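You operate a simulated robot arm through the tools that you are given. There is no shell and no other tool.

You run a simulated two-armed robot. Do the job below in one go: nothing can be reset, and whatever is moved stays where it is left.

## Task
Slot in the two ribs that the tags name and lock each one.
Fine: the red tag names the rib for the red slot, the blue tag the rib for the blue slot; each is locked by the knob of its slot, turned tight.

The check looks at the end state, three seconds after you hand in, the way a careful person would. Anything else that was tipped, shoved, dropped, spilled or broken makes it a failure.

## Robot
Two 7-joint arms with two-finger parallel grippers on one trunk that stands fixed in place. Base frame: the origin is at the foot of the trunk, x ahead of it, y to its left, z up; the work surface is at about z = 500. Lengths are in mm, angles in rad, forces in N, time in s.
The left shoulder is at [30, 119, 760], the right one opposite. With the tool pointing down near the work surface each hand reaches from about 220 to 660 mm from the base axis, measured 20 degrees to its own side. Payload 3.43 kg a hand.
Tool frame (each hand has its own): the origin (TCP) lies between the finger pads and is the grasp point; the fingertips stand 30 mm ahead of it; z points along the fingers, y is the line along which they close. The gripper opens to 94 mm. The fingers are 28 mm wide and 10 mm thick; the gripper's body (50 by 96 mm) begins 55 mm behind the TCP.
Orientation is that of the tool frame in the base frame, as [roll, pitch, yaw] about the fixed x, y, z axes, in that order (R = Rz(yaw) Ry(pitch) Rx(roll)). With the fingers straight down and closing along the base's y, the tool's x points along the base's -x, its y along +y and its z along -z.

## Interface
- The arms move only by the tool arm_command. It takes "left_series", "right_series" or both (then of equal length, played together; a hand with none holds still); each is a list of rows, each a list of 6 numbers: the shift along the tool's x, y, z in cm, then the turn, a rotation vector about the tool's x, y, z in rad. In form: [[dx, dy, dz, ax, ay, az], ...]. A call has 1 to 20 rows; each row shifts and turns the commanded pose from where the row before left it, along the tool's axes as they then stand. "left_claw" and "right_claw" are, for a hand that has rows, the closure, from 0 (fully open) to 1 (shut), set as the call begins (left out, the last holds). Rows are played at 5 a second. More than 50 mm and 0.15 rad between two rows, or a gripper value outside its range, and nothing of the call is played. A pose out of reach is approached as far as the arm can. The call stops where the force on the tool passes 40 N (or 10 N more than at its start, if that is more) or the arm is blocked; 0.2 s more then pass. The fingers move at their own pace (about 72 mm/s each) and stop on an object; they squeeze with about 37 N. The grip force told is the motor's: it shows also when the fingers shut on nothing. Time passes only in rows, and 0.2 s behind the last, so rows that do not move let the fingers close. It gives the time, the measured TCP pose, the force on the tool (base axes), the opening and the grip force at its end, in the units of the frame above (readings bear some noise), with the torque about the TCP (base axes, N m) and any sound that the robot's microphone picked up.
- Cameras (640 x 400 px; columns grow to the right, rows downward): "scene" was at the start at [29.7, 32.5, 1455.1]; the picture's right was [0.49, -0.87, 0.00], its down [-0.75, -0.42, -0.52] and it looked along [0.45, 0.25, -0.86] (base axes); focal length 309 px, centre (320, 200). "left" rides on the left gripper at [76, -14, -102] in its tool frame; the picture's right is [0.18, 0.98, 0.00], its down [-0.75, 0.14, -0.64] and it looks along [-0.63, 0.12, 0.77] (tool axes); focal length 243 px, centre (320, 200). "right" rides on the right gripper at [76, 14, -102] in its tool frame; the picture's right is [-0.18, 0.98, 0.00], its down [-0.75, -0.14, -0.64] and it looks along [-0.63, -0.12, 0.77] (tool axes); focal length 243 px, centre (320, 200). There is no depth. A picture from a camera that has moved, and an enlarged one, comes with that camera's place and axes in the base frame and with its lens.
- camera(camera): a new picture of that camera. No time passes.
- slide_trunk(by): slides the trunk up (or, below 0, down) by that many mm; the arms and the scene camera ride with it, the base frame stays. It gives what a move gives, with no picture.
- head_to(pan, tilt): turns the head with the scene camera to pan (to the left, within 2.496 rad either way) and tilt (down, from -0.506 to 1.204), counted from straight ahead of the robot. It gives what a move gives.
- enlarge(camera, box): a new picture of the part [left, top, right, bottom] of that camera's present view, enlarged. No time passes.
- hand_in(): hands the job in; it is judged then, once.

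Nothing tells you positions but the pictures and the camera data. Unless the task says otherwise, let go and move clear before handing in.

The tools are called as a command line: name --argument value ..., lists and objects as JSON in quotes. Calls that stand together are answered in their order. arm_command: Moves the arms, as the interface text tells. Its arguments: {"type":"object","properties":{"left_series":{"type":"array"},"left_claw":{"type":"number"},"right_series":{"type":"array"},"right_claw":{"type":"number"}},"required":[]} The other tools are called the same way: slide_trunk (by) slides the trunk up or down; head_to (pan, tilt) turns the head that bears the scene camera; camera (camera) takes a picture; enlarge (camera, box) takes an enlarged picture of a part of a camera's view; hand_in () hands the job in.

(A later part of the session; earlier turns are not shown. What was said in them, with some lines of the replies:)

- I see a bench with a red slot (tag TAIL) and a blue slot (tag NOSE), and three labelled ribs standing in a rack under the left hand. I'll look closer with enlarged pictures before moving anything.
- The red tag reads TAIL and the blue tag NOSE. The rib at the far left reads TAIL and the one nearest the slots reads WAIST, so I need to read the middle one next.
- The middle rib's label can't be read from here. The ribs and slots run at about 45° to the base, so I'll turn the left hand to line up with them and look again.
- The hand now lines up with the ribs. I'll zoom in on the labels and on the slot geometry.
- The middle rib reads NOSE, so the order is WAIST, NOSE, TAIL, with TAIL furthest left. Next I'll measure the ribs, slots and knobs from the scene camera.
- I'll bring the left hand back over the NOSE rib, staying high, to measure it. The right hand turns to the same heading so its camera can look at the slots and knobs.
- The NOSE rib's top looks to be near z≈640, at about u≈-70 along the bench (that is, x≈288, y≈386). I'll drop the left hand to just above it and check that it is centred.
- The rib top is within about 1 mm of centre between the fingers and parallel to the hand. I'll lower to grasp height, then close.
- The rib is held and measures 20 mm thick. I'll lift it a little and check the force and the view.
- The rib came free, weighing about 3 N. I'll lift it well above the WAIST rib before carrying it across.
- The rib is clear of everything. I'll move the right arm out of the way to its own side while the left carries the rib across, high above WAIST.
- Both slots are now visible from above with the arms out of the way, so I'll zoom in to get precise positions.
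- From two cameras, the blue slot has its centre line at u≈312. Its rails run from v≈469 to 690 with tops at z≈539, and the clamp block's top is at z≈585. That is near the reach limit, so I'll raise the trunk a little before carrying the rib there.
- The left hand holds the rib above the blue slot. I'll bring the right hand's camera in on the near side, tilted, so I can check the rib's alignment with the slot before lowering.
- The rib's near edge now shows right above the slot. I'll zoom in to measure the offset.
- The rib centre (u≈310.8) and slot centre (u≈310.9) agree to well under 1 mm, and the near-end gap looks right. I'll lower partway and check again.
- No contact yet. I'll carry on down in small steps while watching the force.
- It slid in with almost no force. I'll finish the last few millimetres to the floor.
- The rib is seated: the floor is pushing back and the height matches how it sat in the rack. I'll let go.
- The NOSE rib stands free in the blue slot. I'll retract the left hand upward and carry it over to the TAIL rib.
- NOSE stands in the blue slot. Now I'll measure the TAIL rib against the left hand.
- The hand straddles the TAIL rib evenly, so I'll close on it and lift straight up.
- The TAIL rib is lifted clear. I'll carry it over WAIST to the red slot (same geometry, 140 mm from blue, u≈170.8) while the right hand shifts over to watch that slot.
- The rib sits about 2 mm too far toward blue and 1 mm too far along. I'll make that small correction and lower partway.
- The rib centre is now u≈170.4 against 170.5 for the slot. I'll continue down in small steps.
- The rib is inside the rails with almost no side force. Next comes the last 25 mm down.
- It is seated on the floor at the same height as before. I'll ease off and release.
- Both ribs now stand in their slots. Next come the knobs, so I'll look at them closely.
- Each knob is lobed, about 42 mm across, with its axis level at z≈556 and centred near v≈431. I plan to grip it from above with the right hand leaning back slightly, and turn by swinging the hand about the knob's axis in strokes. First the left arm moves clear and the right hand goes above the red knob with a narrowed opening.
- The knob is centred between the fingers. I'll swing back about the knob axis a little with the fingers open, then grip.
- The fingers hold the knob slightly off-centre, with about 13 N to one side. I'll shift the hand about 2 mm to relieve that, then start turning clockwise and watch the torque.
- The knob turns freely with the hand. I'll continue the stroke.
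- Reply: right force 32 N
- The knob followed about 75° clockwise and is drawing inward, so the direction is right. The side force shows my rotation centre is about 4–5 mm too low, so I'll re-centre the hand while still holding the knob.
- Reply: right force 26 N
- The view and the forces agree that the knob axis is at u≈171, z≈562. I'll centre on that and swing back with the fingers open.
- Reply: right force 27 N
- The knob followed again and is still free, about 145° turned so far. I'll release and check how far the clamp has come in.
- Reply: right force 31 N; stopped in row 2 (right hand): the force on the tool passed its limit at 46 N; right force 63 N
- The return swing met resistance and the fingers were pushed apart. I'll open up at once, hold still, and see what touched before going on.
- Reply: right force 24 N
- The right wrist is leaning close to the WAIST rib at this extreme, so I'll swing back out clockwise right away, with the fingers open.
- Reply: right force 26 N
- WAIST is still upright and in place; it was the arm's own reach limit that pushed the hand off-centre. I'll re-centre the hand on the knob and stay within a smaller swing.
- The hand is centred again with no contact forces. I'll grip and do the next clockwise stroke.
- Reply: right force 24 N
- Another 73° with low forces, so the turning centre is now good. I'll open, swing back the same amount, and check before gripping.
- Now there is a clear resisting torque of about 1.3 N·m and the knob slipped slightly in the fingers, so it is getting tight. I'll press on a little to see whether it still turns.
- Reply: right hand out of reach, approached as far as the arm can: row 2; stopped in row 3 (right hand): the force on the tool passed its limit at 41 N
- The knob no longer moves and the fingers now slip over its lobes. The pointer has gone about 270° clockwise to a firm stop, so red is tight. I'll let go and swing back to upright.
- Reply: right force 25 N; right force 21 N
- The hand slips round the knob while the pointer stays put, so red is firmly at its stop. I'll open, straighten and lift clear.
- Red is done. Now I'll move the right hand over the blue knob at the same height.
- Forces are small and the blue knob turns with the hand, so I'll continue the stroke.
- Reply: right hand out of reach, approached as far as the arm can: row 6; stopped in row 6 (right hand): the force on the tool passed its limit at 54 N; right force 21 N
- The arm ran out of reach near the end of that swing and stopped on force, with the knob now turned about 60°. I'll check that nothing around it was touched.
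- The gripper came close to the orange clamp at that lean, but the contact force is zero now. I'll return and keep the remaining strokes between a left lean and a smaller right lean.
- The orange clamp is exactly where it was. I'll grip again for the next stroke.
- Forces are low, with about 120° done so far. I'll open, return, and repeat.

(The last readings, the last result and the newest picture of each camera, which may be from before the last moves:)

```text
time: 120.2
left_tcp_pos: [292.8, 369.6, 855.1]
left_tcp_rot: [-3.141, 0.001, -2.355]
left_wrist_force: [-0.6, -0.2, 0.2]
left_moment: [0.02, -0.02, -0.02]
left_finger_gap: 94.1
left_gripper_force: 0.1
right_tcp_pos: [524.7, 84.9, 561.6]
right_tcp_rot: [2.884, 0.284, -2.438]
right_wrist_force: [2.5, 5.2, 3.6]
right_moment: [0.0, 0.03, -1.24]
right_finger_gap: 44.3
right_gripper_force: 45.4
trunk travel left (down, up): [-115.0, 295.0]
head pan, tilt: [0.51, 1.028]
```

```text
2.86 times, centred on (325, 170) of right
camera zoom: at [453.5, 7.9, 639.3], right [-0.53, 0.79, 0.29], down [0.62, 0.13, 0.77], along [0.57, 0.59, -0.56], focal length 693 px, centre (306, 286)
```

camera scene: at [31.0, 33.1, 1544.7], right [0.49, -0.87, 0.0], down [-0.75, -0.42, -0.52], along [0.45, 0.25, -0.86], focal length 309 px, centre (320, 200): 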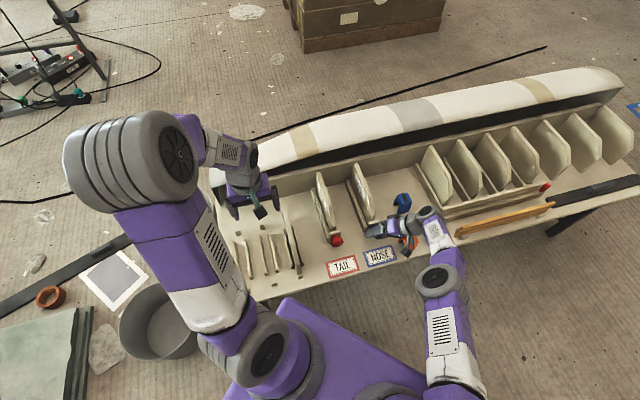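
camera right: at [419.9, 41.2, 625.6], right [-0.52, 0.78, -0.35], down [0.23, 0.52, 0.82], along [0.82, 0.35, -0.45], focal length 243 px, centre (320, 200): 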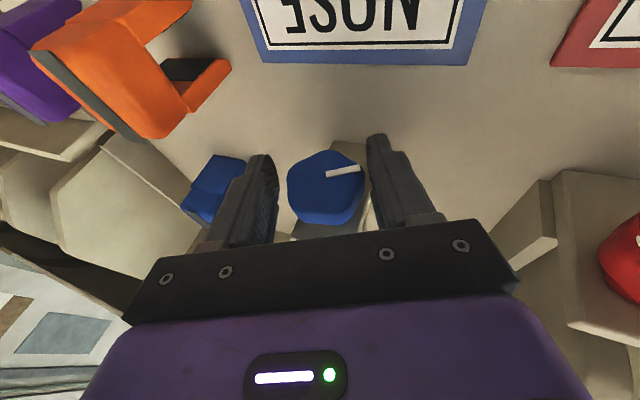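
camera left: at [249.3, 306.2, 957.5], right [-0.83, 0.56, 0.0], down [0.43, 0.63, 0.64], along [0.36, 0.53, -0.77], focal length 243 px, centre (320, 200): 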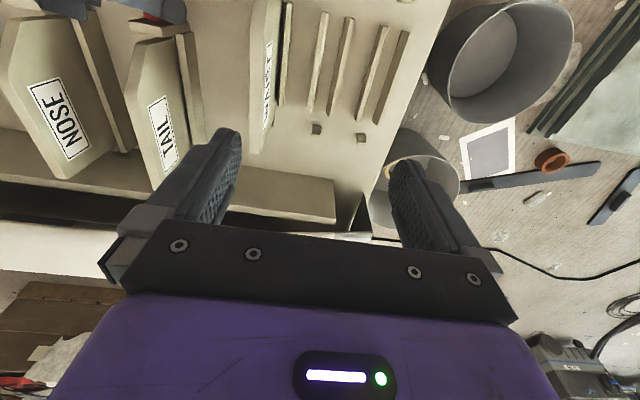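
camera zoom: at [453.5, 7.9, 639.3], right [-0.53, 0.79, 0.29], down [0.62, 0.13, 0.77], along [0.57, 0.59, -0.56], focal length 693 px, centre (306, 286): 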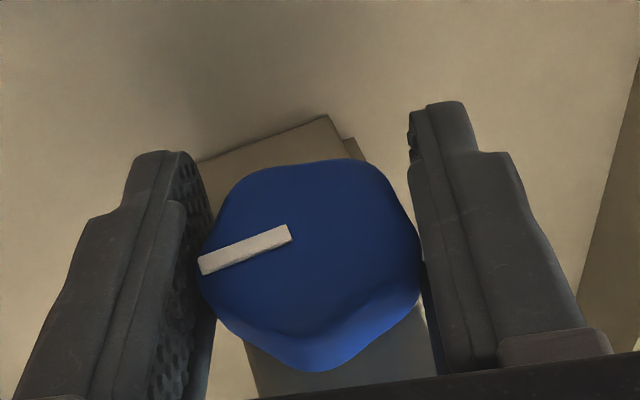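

arm_command --right_series '[[0, 0, 0, -0.134, 0.001, 0.0406], [0, 0, 0, -0.1, 0.001, 0.0303], [0, 0, 0, 0, 0, 0]]'

enlarge --camera "right" --box '[230, 100, 420, 240]'

```text
time: 121.0
left_tcp_pos: [293.0, 369.6, 854.6]
left_tcp_rot: [-3.14, 0.002, -2.355]
left_wrist_force: [-0.1, 0.2, -0.7]
left_moment: [-0.03, -0.01, -0.03]
left_finger_gap: 93.7
left_gripper_force: 0.0
right_tcp_pos: [524.4, 83.8, 563.1]
right_tcp_rot: [2.634, 0.256, -2.507]
right_wrist_force: [5.2, -4.9, 11.6]
right_moment: [-0.08, -0.2, -0.3]
right_finger_gap: 44.5
right_gripper_force: 44.8
trunk travel left (down, up): [-115.0, 295.0]
head pan, tilt: [0.51, 1.028]
```

```text
2.86 times, centred on (325, 170) of right
camera zoom: at [467.0, -6.7, 636.8], right [-0.46, 0.73, 0.51], down [0.74, 0.01, 0.67], along [0.48, 0.69, -0.54], focal length 693 px, centre (306, 286)
```

zoom: 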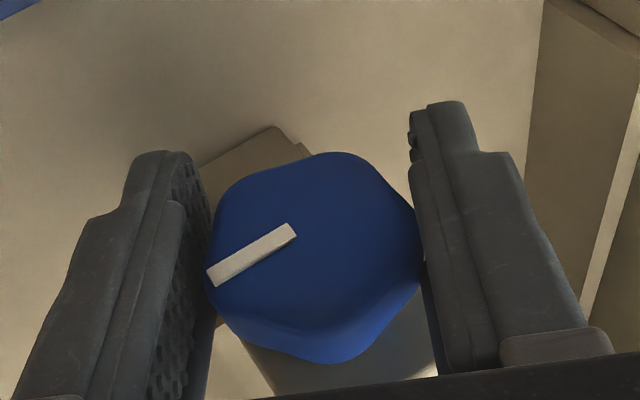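

The knob began slipping in the grip at the same pointer angle where red stopped. I'll re-grip and press once more to make sure it is tight.

arm_command --right_series '[[0, 0, 0, 0, 0, 0], [0, 0, 0, 0, 0, 0], [0, 0, 0, 0, 0, 0], [0, 0, 0, 0.134, -0.001, -0.0406], [0, 0, 0, 0.134, -0.001, -0.0406], [0, 0, 0, 0.134, -0.001, -0.0406], [0, 0, 0, 0.134, -0.001, -0.0406], [0, 0, 0, 0.134, -0.001, -0.0406], [0, 0, 0, 0, 0, 0]]' --right_claw 0.4

enlarge --camera "right" --box '[230, 100, 420, 240]'

```text
time: 123.0
left_tcp_pos: [292.8, 369.9, 855.5]
left_tcp_rot: [3.141, 0.0, -2.356]
left_wrist_force: [0.0, 0.0, -1.0]
left_moment: [-0.03, -0.01, 0.01]
left_finger_gap: 94.2
left_gripper_force: 0.0
right_tcp_pos: [523.9, 85.3, 562.4]
right_tcp_rot: [-2.921, 0.29, -2.298]
right_wrist_force: [-0.2, -0.5, 0.2]
right_moment: [0.01, -0.01, -0.01]
right_finger_gap: 56.5
right_gripper_force: 0.0
trunk travel left (down, up): [-115.0, 295.0]
head pan, tilt: [0.51, 1.028]
```

```text
2.86 times, centred on (325, 170) of right
camera zoom: at [428.9, 32.1, 633.0], right [-0.56, 0.82, -0.15], down [0.35, 0.4, 0.84], along [0.75, 0.42, -0.51], focal length 693 px, centre (306, 286)
```

zoom: 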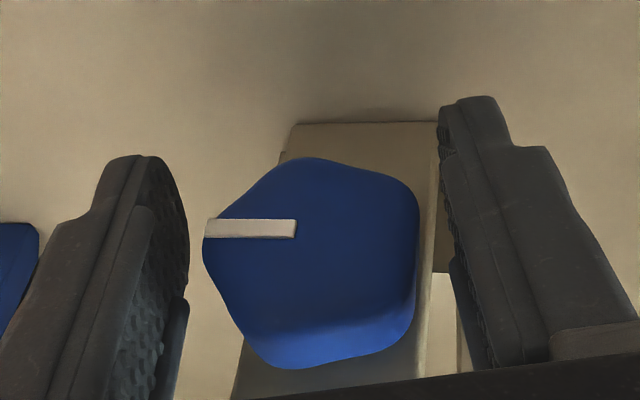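

arm_command --right_series '[[0, 0, 0, 0, 0, 0], [0, 0, 0, 0, 0, 0], [0, 0, 0, 0, 0, 0], [0, 0, 0, -0.096, 0.001, 0.0291], [0, 0, 0, -0.096, 0.001, 0.0291], [0, 0, 0, 0, 0, 0]]' --right_claw 1.0

enlarge --camera "right" --box '[230, 100, 420, 240]'

```text
time: 124.4
left_tcp_pos: [293.3, 370.9, 855.7]
left_tcp_rot: [3.141, 0.001, -2.354]
left_wrist_force: [0.1, 0.1, -0.5]
left_moment: [-0.01, -0.02, 0.01]
left_finger_gap: 94.0
left_gripper_force: 0.0
right_tcp_pos: [522.5, 84.2, 561.5]
right_tcp_rot: [-3.133, 0.293, -2.362]
right_wrist_force: [-1.3, 3.8, -3.9]
right_moment: [-0.13, -0.56, -0.29]
right_finger_gap: 45.4
right_gripper_force: 44.9
trunk travel left (down, up): [-115.0, 295.0]
head pan, tilt: [0.51, 1.028]
```

```text
2.86 times, centred on (325, 170) of right
camera zoom: at [439.2, 21.9, 637.4], right [-0.56, 0.82, 0.04], down [0.48, 0.28, 0.83], along [0.67, 0.49, -0.55], focal length 693 px, centre (306, 286)
```

zoom: 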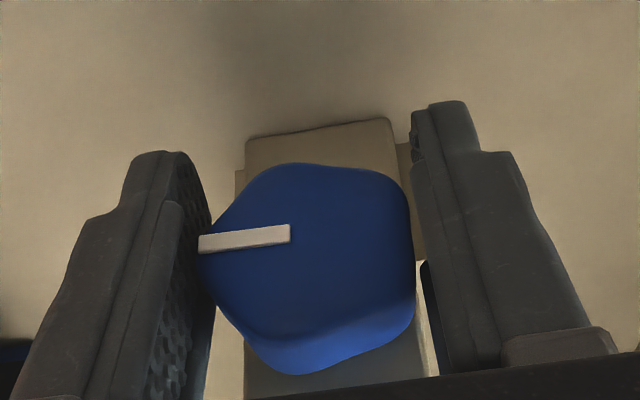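

arm_command --right_series '[[0, 0, 0, -0.096, 0.001, 0.0291], [0, 0, 0, -0.096, 0.001, 0.0291], [0, 0, 0, -0.096, 0.001, 0.0291], [0, 0, 0, 0, 0, 0]]'

enlarge --camera "right" --box '[230, 100, 420, 240]'

```text
time: 125.4
left_tcp_pos: [292.2, 370.0, 855.0]
left_tcp_rot: [3.141, 0.001, -2.353]
left_wrist_force: [0.0, 0.1, 0.0]
left_moment: [0.03, -0.02, -0.01]
left_finger_gap: 94.2
left_gripper_force: 0.1
right_tcp_pos: [523.6, 84.6, 563.9]
right_tcp_rot: [2.841, 0.279, -2.45]
right_wrist_force: [-4.2, -5.8, 15.4]
right_moment: [-0.98, -0.01, -0.48]
right_finger_gap: 44.0
right_gripper_force: 45.3
trunk travel left (down, up): [-115.0, 295.0]
head pan, tilt: [0.51, 1.028]
```

```text
2.86 times, centred on (325, 170) of right
camera zoom: at [455.8, 4.6, 640.8], right [-0.52, 0.78, 0.33], down [0.64, 0.11, 0.76], along [0.56, 0.61, -0.56], focal length 693 px, centre (306, 286)
```

zoom: 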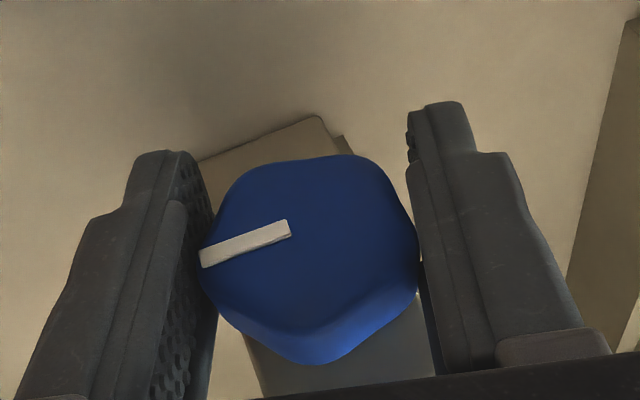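

arm_command --right_series '[[0, 0, 0, -0.096, 0.001, 0.0291], [0, 0, 0, -0.096, 0.001, 0.0291], [0, 0, 0, 0, 0, 0]]'

enlarge --camera "right" --box '[230, 100, 420, 240]'

```text
time: 126.2
left_tcp_pos: [291.6, 369.0, 855.7]
left_tcp_rot: [3.141, 0.003, -2.354]
left_wrist_force: [-0.5, 0.5, -0.1]
left_moment: [-0.01, 0.02, 0.0]
left_finger_gap: 94.0
left_gripper_force: 0.0
right_tcp_pos: [524.7, 83.4, 565.0]
right_tcp_rot: [2.636, 0.259, -2.507]
right_wrist_force: [-1.3, -17.3, 29.9]
right_moment: [-0.92, -0.59, 0.08]
right_finger_gap: 43.3
right_gripper_force: 44.9
trunk travel left (down, up): [-115.0, 295.0]
head pan, tilt: [0.51, 1.028]
```

```text
2.86 times, centred on (325, 170) of right
camera zoom: at [467.1, -7.1, 638.3], right [-0.46, 0.72, 0.51], down [0.74, 0.01, 0.67], along [0.48, 0.69, -0.54], focal length 693 px, centre (306, 286)
```

zoom: 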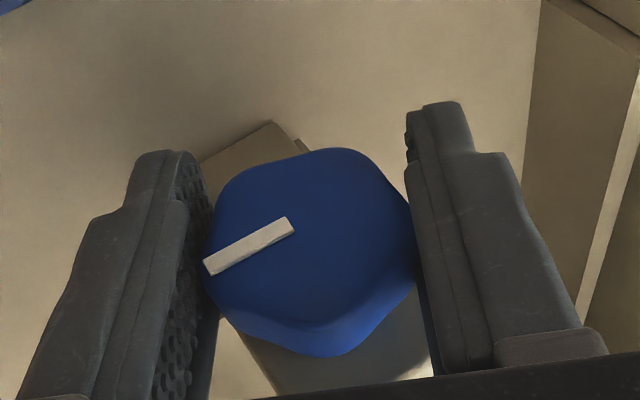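

The torque climbs past 1 N·m while the pointer stays put, so blue is tight at its stop too. I'll release, straighten and lift away.

arm_command --right_series '[[0, 0, 0, 0, 0, 0], [0, 0, 0, 0, 0, 0], [0, 0, 0, 0, 0, 0], [0, 0, 0, 0.12, -0.001, -0.0364], [0, 0, 0, 0.12, -0.001, -0.0364], [0, 0, 0, 0.12, -0.001, -0.0364], [0, 0, 0, 0.12, -0.001, -0.0364], [0, 0, 0, 0, 0, 0]]' --right_claw 0.4

enlarge --camera "right" --box '[230, 100, 420, 240]'

```text
time: 128.0
left_tcp_pos: [292.9, 370.1, 854.3]
left_tcp_rot: [-3.141, 0.002, -2.354]
left_wrist_force: [-0.1, 0.1, 0.4]
left_moment: [-0.03, -0.01, 0.0]
left_finger_gap: 93.9
left_gripper_force: 0.2
right_tcp_pos: [523.8, 84.3, 561.4]
right_tcp_rot: [-3.13, 0.292, -2.359]
right_wrist_force: [-0.1, 0.2, 0.0]
right_moment: [0.0, -0.03, 0.02]
right_finger_gap: 56.2
right_gripper_force: 0.0
trunk travel left (down, up): [-115.0, 295.0]
head pan, tilt: [0.51, 1.028]
```

```text
2.86 times, centred on (325, 170) of right
camera zoom: at [439.2, 21.6, 638.0], right [-0.57, 0.82, 0.04], down [0.47, 0.28, 0.83], along [0.68, 0.49, -0.55], focal length 693 px, centre (306, 286)
```

zoom: 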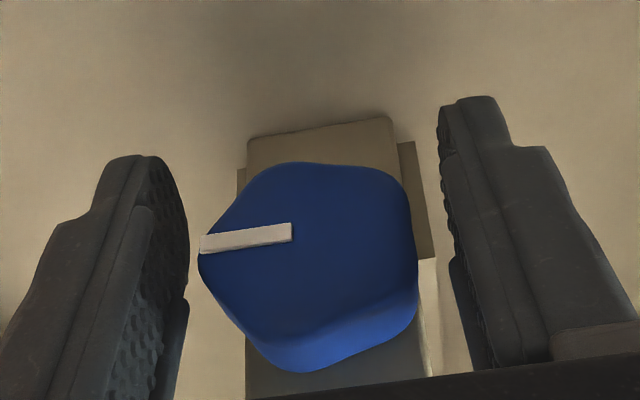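

The pointer sits at about 3 o'clock, matching red. For certainty I'll give blue one more fresh-grip push from a different angle.

arm_command --right_series '[[0, 0, 0, 0.134, -0.001, -0.0406], [0, 0, 0, 0.134, -0.001, -0.0406], [0, 0, 0, 0.134, -0.001, -0.0406], [0, 0, 0, 0, 0, 0]]'

arm_command --right_series '[[0, 0, 0, 0, 0, 0], [0, 0, 0, 0, 0, 0], [0, 0, 0, 0, 0, 0], [0, 0, 0, -0.096, 0.001, 0.0291], [0, 0, 0, -0.096, 0.001, 0.0291], [0, 0, 0, 0, 0, 0]]' --right_claw 1.0

enlarge --camera "right" --box '[230, 100, 420, 240]'

```text
time: 129.0
left_tcp_pos: [292.6, 370.6, 855.2]
left_tcp_rot: [-3.142, 0.0, -2.354]
left_wrist_force: [0.2, 0.0, 0.0]
left_moment: [0.04, -0.02, -0.01]
left_finger_gap: 94.0
left_gripper_force: 0.0
right_tcp_pos: [522.7, 84.3, 562.8]
right_tcp_rot: [-2.694, 0.267, -2.235]
right_wrist_force: [0.0, 0.3, 0.2]
right_moment: [-0.04, -0.02, 0.03]
right_finger_gap: 56.3
right_gripper_force: 0.0
trunk travel left (down, up): [-115.0, 295.0]
head pan, tilt: [0.51, 1.028]
```

```text
time: 130.4
left_tcp_pos: [292.9, 370.2, 855.5]
left_tcp_rot: [3.142, 0.0, -2.354]
left_wrist_force: [-0.1, 0.3, 0.0]
left_moment: [0.01, 0.0, 0.01]
left_finger_gap: 94.0
left_gripper_force: 0.0
right_tcp_pos: [523.3, 85.4, 562.7]
right_tcp_rot: [-2.901, 0.284, -2.288]
right_wrist_force: [-4.6, 6.5, -0.6]
right_moment: [0.02, -0.53, 1.33]
right_finger_gap: 44.9
right_gripper_force: 45.4
trunk travel left (down, up): [-115.0, 295.0]
head pan, tilt: [0.51, 1.028]
```

```text
2.86 times, centred on (325, 170) of right
camera zoom: at [427.8, 33.3, 632.6], right [-0.56, 0.81, -0.17], down [0.34, 0.42, 0.84], along [0.75, 0.41, -0.51], focal length 693 px, centre (306, 286)
```

zoom: 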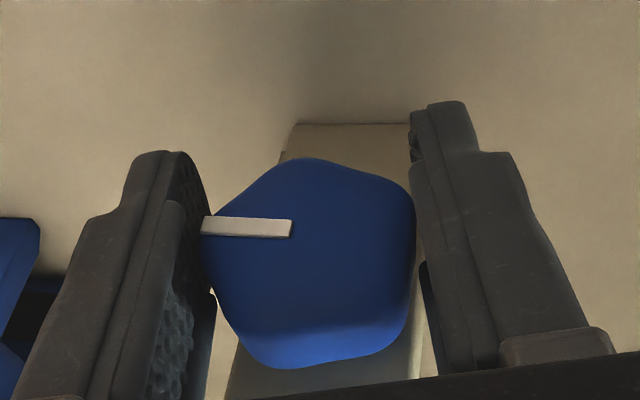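

arm_command --right_series '[[0, 0, 0, -0.096, 0.001, 0.0291], [0, 0, 0, -0.096, 0.001, 0.0291], [0, 0, 0, 0, 0, 0]]'

enlarge --camera "right" --box '[230, 100, 420, 240]'

arm_command --right_series '[[0, 0, 0, -0.096, 0.001, 0.0291], [0, 0, 0, -0.096, 0.001, 0.0291], [0, 0, 0, 0, 0, 0]]'

enlarge --camera "right" --box '[230, 100, 420, 240]'

```text
time: 131.2
left_tcp_pos: [293.3, 369.1, 855.0]
left_tcp_rot: [-3.142, -0.001, -2.353]
left_wrist_force: [-0.6, 0.2, -1.2]
left_moment: [-0.01, 0.02, 0.01]
left_finger_gap: 94.0
left_gripper_force: 0.1
right_tcp_pos: [523.0, 84.1, 563.2]
right_tcp_rot: [-3.114, 0.292, -2.355]
right_wrist_force: [-3.8, 5.3, 5.5]
right_moment: [0.13, -0.68, -0.3]
right_finger_gap: 45.1
right_gripper_force: 44.8
trunk travel left (down, up): [-115.0, 295.0]
head pan, tilt: [0.51, 1.028]
```

```text
2.86 times, centred on (325, 170) of right
camera zoom: at [438.1, 23.0, 638.1], right [-0.56, 0.83, 0.02], down [0.47, 0.29, 0.84], along [0.68, 0.48, -0.55], focal length 693 px, centre (306, 286)
```

zoom: 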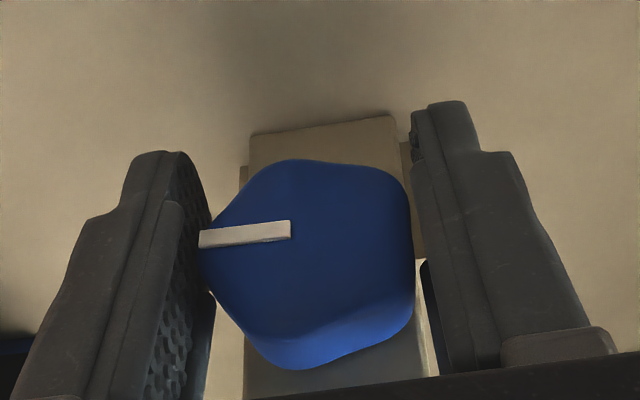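

```text
time: 132.0
left_tcp_pos: [292.7, 369.4, 854.7]
left_tcp_rot: [3.141, 0.002, -2.353]
left_wrist_force: [0.3, -1.1, 0.1]
left_moment: [0.03, 0.04, 0.02]
left_finger_gap: 94.1
left_gripper_force: 0.1
right_tcp_pos: [522.8, 85.2, 561.3]
right_tcp_rot: [2.961, 0.283, -2.414]
right_wrist_force: [-0.2, 9.2, -0.5]
right_moment: [-0.87, -0.31, 0.06]
right_finger_gap: 45.5
right_gripper_force: 45.1
trunk travel left (down, up): [-115.0, 295.0]
head pan, tilt: [0.51, 1.028]
```

```text
2.86 times, centred on (325, 170) of right
camera zoom: at [449.1, 12.3, 639.0], right [-0.55, 0.81, 0.22], down [0.58, 0.18, 0.79], along [0.6, 0.56, -0.57], focal length 693 px, centre (306, 286)
```

zoom: 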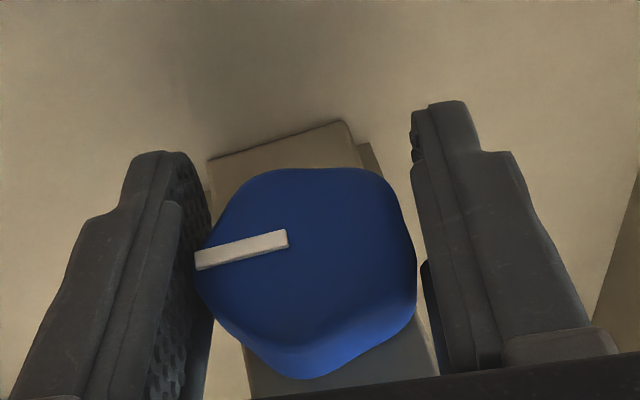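

It's slipping again at the same pointer angle, so blue is fully tight. I'll release, straighten and lift clear.

arm_command --right_series '[[0, 0, 0, 0, 0, 0], [0, 0, 0, 0, 0, 0], [0, 0, 0, 0, 0, 0], [0, 0, 0, 0.096, -0.001, -0.0291], [0, 0, 0, 0.096, -0.001, -0.0291], [-0.6, 0, -2.0, 0, 0, 0], [-0.8, 0, -2.9, 0, 0, 0], [-0.8, 0, -2.9, 0, 0, 0], [-0.8, 0, -2.9, 0, 0, 0], [0, 0, 0, 0, 0, 0]]' --right_claw 0.4

camera --camera "right"

camera --camera "scene"

```text
time: 134.2
left_tcp_pos: [292.9, 369.2, 855.4]
left_tcp_rot: [3.141, 0.0, -2.352]
left_wrist_force: [-0.5, -0.7, 0.3]
left_moment: [0.03, 0.01, 0.0]
left_finger_gap: 93.9
left_gripper_force: 0.1
right_tcp_pos: [519.6, 85.7, 672.9]
right_tcp_rot: [-3.109, 0.29, -2.355]
right_wrist_force: [0.0, 0.6, 0.5]
right_moment: [-0.01, 0.02, 0.01]
right_finger_gap: 56.5
right_gripper_force: 0.1
trunk travel left (down, up): [-115.0, 295.0]
head pan, tilt: [0.51, 1.028]
```

```text
taken
camera right: at [434.4, 24.2, 748.5], right [-0.57, 0.82, 0.02], down [0.47, 0.3, 0.83], along [0.68, 0.48, -0.55], focal length 243 px, centre (320, 200)
```

right: 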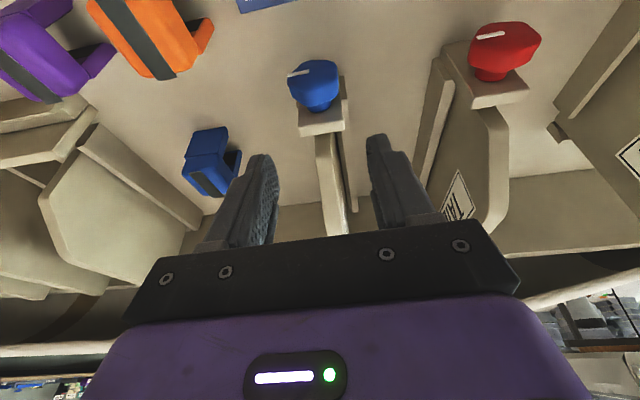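

```text
taken
camera scene: at [29.8, 32.6, 1545.0], right [0.49, -0.87, 0.0], down [-0.75, -0.42, -0.52], along [0.45, 0.25, -0.86], focal length 309 px, centre (320, 200)
```

scene: 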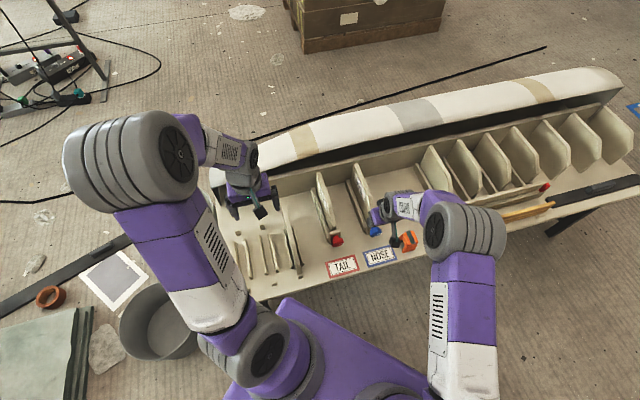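

arm_command --right_series '[[-1.43, 0, -4.79, 0, 0, 0], [3.12, -0.97, -2.83, 0, 0, 0], [3.12, -0.97, -2.83, 0, 0, 0], [3.12, -0.97, -2.83, 0, 0, 0], [3.12, -0.97, -2.83, 0, 0, 0], [3.12, -0.97, -2.83, 0, 0, 0], [3.12, -0.97, -2.83, 0, 0, 0], [3.12, -0.97, -2.83, 0, 0, 0], [0, 0, 0, 0, 0, 0]]' --right_claw 0.0

camera --camera "scene"

enlarge --camera "scene" --box '[300, 160, 400, 250]'

enlarge --camera "scene" --box '[220, 190, 320, 290]'

```text
time: 136.2
left_tcp_pos: [293.1, 370.2, 854.4]
left_tcp_rot: [-3.141, 0.001, -2.355]
left_wrist_force: [0.3, 0.1, 0.5]
left_moment: [0.02, 0.0, 0.02]
left_finger_gap: 94.1
left_gripper_force: 0.2
right_tcp_pos: [373.7, -145.4, 853.7]
right_tcp_rot: [-3.11, 0.29, -2.354]
right_wrist_force: [-0.3, -0.6, -0.2]
right_moment: [0.0, -0.05, 0.02]
right_finger_gap: 94.0
right_gripper_force: 0.1
trunk travel left (down, up): [-115.0, 295.0]
head pan, tilt: [0.51, 1.028]
```

```text
taken
camera scene: at [30.0, 32.7, 1545.0], right [0.49, -0.87, 0.0], down [-0.75, -0.42, -0.52], along [0.45, 0.25, -0.86], focal length 309 px, centre (320, 200)
```

scene: 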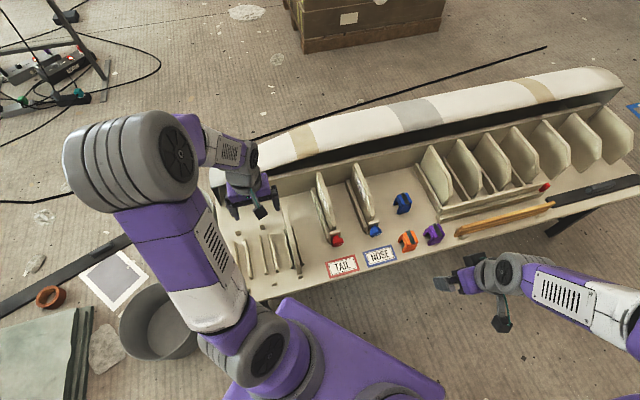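

```text
4.44 times, centred on (350, 205) of scene
camera zoom: at [30.0, 32.7, 1545.0], right [0.49, -0.87, 0.0], down [-0.75, -0.42, -0.52], along [0.45, 0.25, -0.86], focal length 1374 px, centre (187, 178)
```

zoom: 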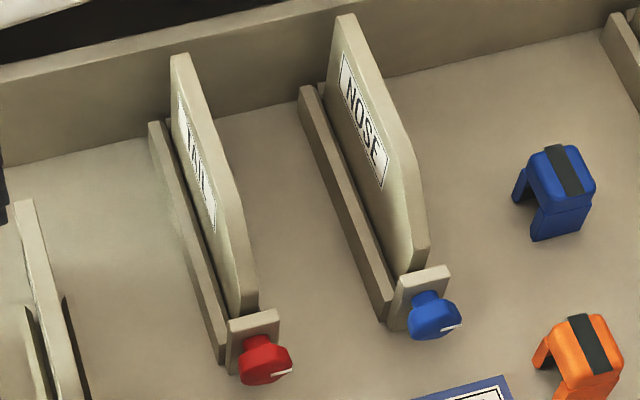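

```text
4.00 times, centred on (270, 240) of scene
camera zoom: at [30.0, 32.7, 1545.0], right [0.49, -0.87, 0.0], down [-0.75, -0.42, -0.52], along [0.45, 0.25, -0.86], focal length 1236 px, centre (520, 40)
```

zoom: 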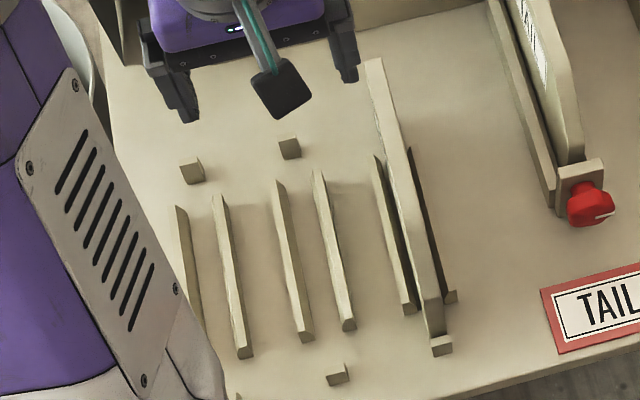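

WAIST and the clamps haven't moved, and both knob pointers match. I'll take one close look at the slots with the left camera to confirm the ribs are clamped and seated.

arm_command --left_series '[[0.5, -3.5, 1, 0, 0, 0], [0.5, -3.5, 1, 0, 0, 0], [0.5, -3.5, 1, 0, 0, 0], [0.5, -3.5, 1, 0, 0, 0], [0.5, -3.5, 1, 0, 0, 0], [0, 0, 0, 0, 0, 0]]'

camera --camera "left"

enlarge --camera "left" --box '[80, 0, 240, 110]'

enlarge --camera "left" --box '[220, 0, 380, 110]'

```text
time: 137.6
left_tcp_pos: [398.8, 228.9, 804.5]
left_tcp_rot: [3.14, -0.001, -2.354]
left_wrist_force: [0.5, 0.2, 0.3]
left_moment: [0.0, 0.01, 0.03]
left_finger_gap: 94.2
left_gripper_force: 0.0
right_tcp_pos: [372.9, -144.8, 852.7]
right_tcp_rot: [-3.111, 0.293, -2.355]
right_wrist_force: [-0.4, -0.1, 0.4]
right_moment: [-0.02, 0.01, 0.02]
right_finger_gap: 93.8
right_gripper_force: 0.0
trunk travel left (down, up): [-115.0, 295.0]
head pan, tilt: [0.51, 1.028]
```

```text
taken
camera left: at [355.7, 165.2, 907.1], right [-0.83, 0.56, 0.0], down [0.43, 0.63, 0.64], along [0.36, 0.53, -0.77], focal length 243 px, centre (320, 200)
```

left: 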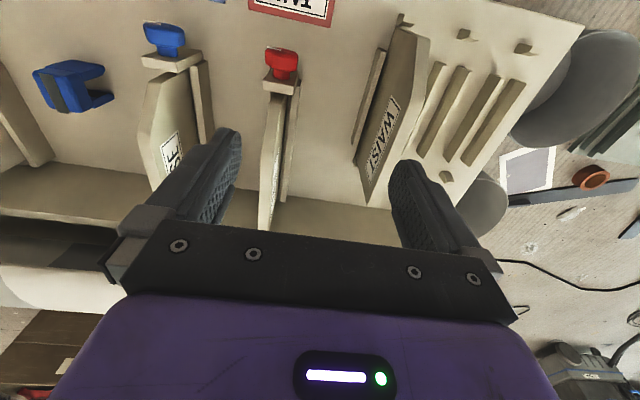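

```text
3.64 times, centred on (160, 55) of left
camera zoom: at [355.7, 165.2, 907.1], right [-0.83, 0.56, 0.0], down [0.43, 0.63, 0.64], along [0.36, 0.53, -0.77], focal length 882 px, centre (902, 727)
```

zoom: 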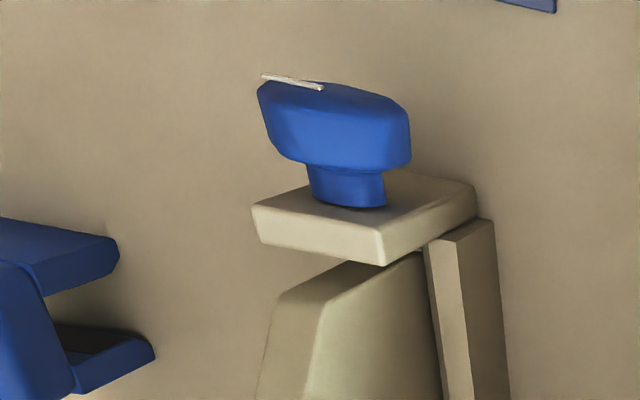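

```text
3.64 times, centred on (300, 55) of left
camera zoom: at [355.7, 165.2, 907.1], right [-0.83, 0.56, 0.0], down [0.43, 0.63, 0.64], along [0.36, 0.53, -0.77], focal length 882 px, centre (393, 727)
```

zoom: 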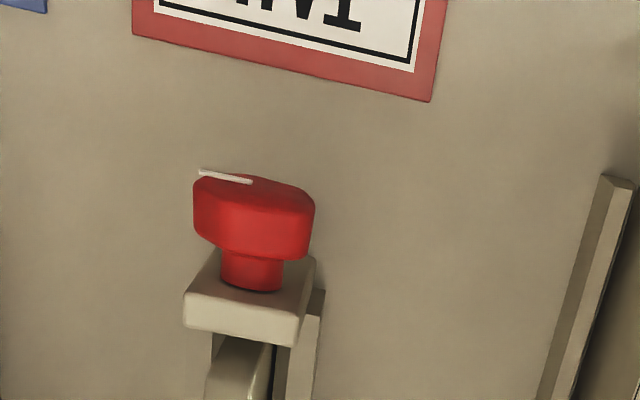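

Both knob necks now sit flush against their blocks, where the metal shaft showed before, and both ribs stand seated in their slots. I'll move the left hand back clear of the work.

arm_command --left_series '[[-0.5, 3.5, -1, 0, 0, 0], [-0.5, 3.5, -1, 0, 0, 0], [-0.5, 3.5, -1, 0, 0, 0], [-0.5, 3.5, -1, 0, 0, 0], [-0.5, 3.5, -1, 0, 0, 0], [0, 0, 0, 0, 0, 0]]'

camera --camera "scene"

enlarge --camera "scene" --box '[300, 160, 460, 260]'

```text
time: 139.0
left_tcp_pos: [292.9, 371.6, 856.1]
left_tcp_rot: [-3.141, -0.001, -2.357]
left_wrist_force: [-0.5, 0.1, -0.2]
left_moment: [0.0, 0.0, -0.03]
left_finger_gap: 94.0
left_gripper_force: 0.0
right_tcp_pos: [373.9, -145.2, 852.2]
right_tcp_rot: [-3.109, 0.291, -2.355]
right_wrist_force: [0.2, -0.2, -0.7]
right_moment: [-0.01, 0.04, 0.02]
right_finger_gap: 94.1
right_gripper_force: 0.1
trunk travel left (down, up): [-115.0, 295.0]
head pan, tilt: [0.51, 1.028]
```

```text
taken
camera scene: at [29.9, 32.5, 1545.1], right [0.49, -0.87, 0.0], down [-0.75, -0.42, -0.52], along [0.45, 0.25, -0.86], focal length 309 px, centre (320, 200)
```

scene: 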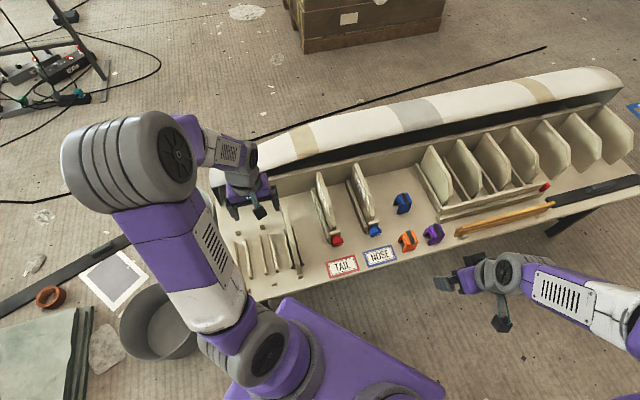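

```text
4.00 times, centred on (380, 210) of scene
camera zoom: at [29.9, 32.5, 1545.1], right [0.49, -0.87, 0.0], down [-0.75, -0.42, -0.52], along [0.45, 0.25, -0.86], focal length 1236 px, centre (80, 160)
```

zoom: 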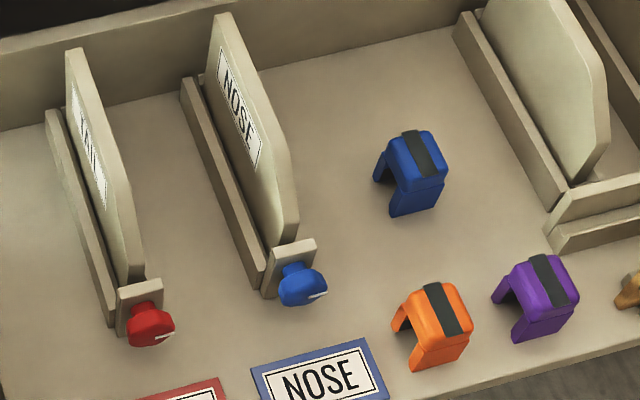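

The TAIL rib stands in the red slot and the NOSE rib in the blue slot. Both knobs are tight at their stops, WAIST and the clamps haven't moved, and both hands are empty and clear, so I'm handing in.

hand_in

```text
The job is handed in.
```

The TAIL rib is in the red slot and the NOSE rib is in the blue slot. Both knobs are turned clockwise until they would go no further. I've handed the job in, and no result has come back.

- **Ribs:** each rib went in with almost no force and sits on the slot floor at the height it had in the rack.
- **Knobs:** each turned about 270°. After that my fingers slipped on the knob at about 1 N·m or a little more while its pointer stayed put. The knob necks now sit flush against their blocks, where the metal shaft showed before.
- **Mishaps:** twice while turning the knobs, the right arm was forced off its path. On red, its wrist was next to the WAIST rib; on blue, the gripper came close to the orange clamp. Later pictures show the WAIST rib and the clamps unmoved.

Both hands are empty and clear of the bench.
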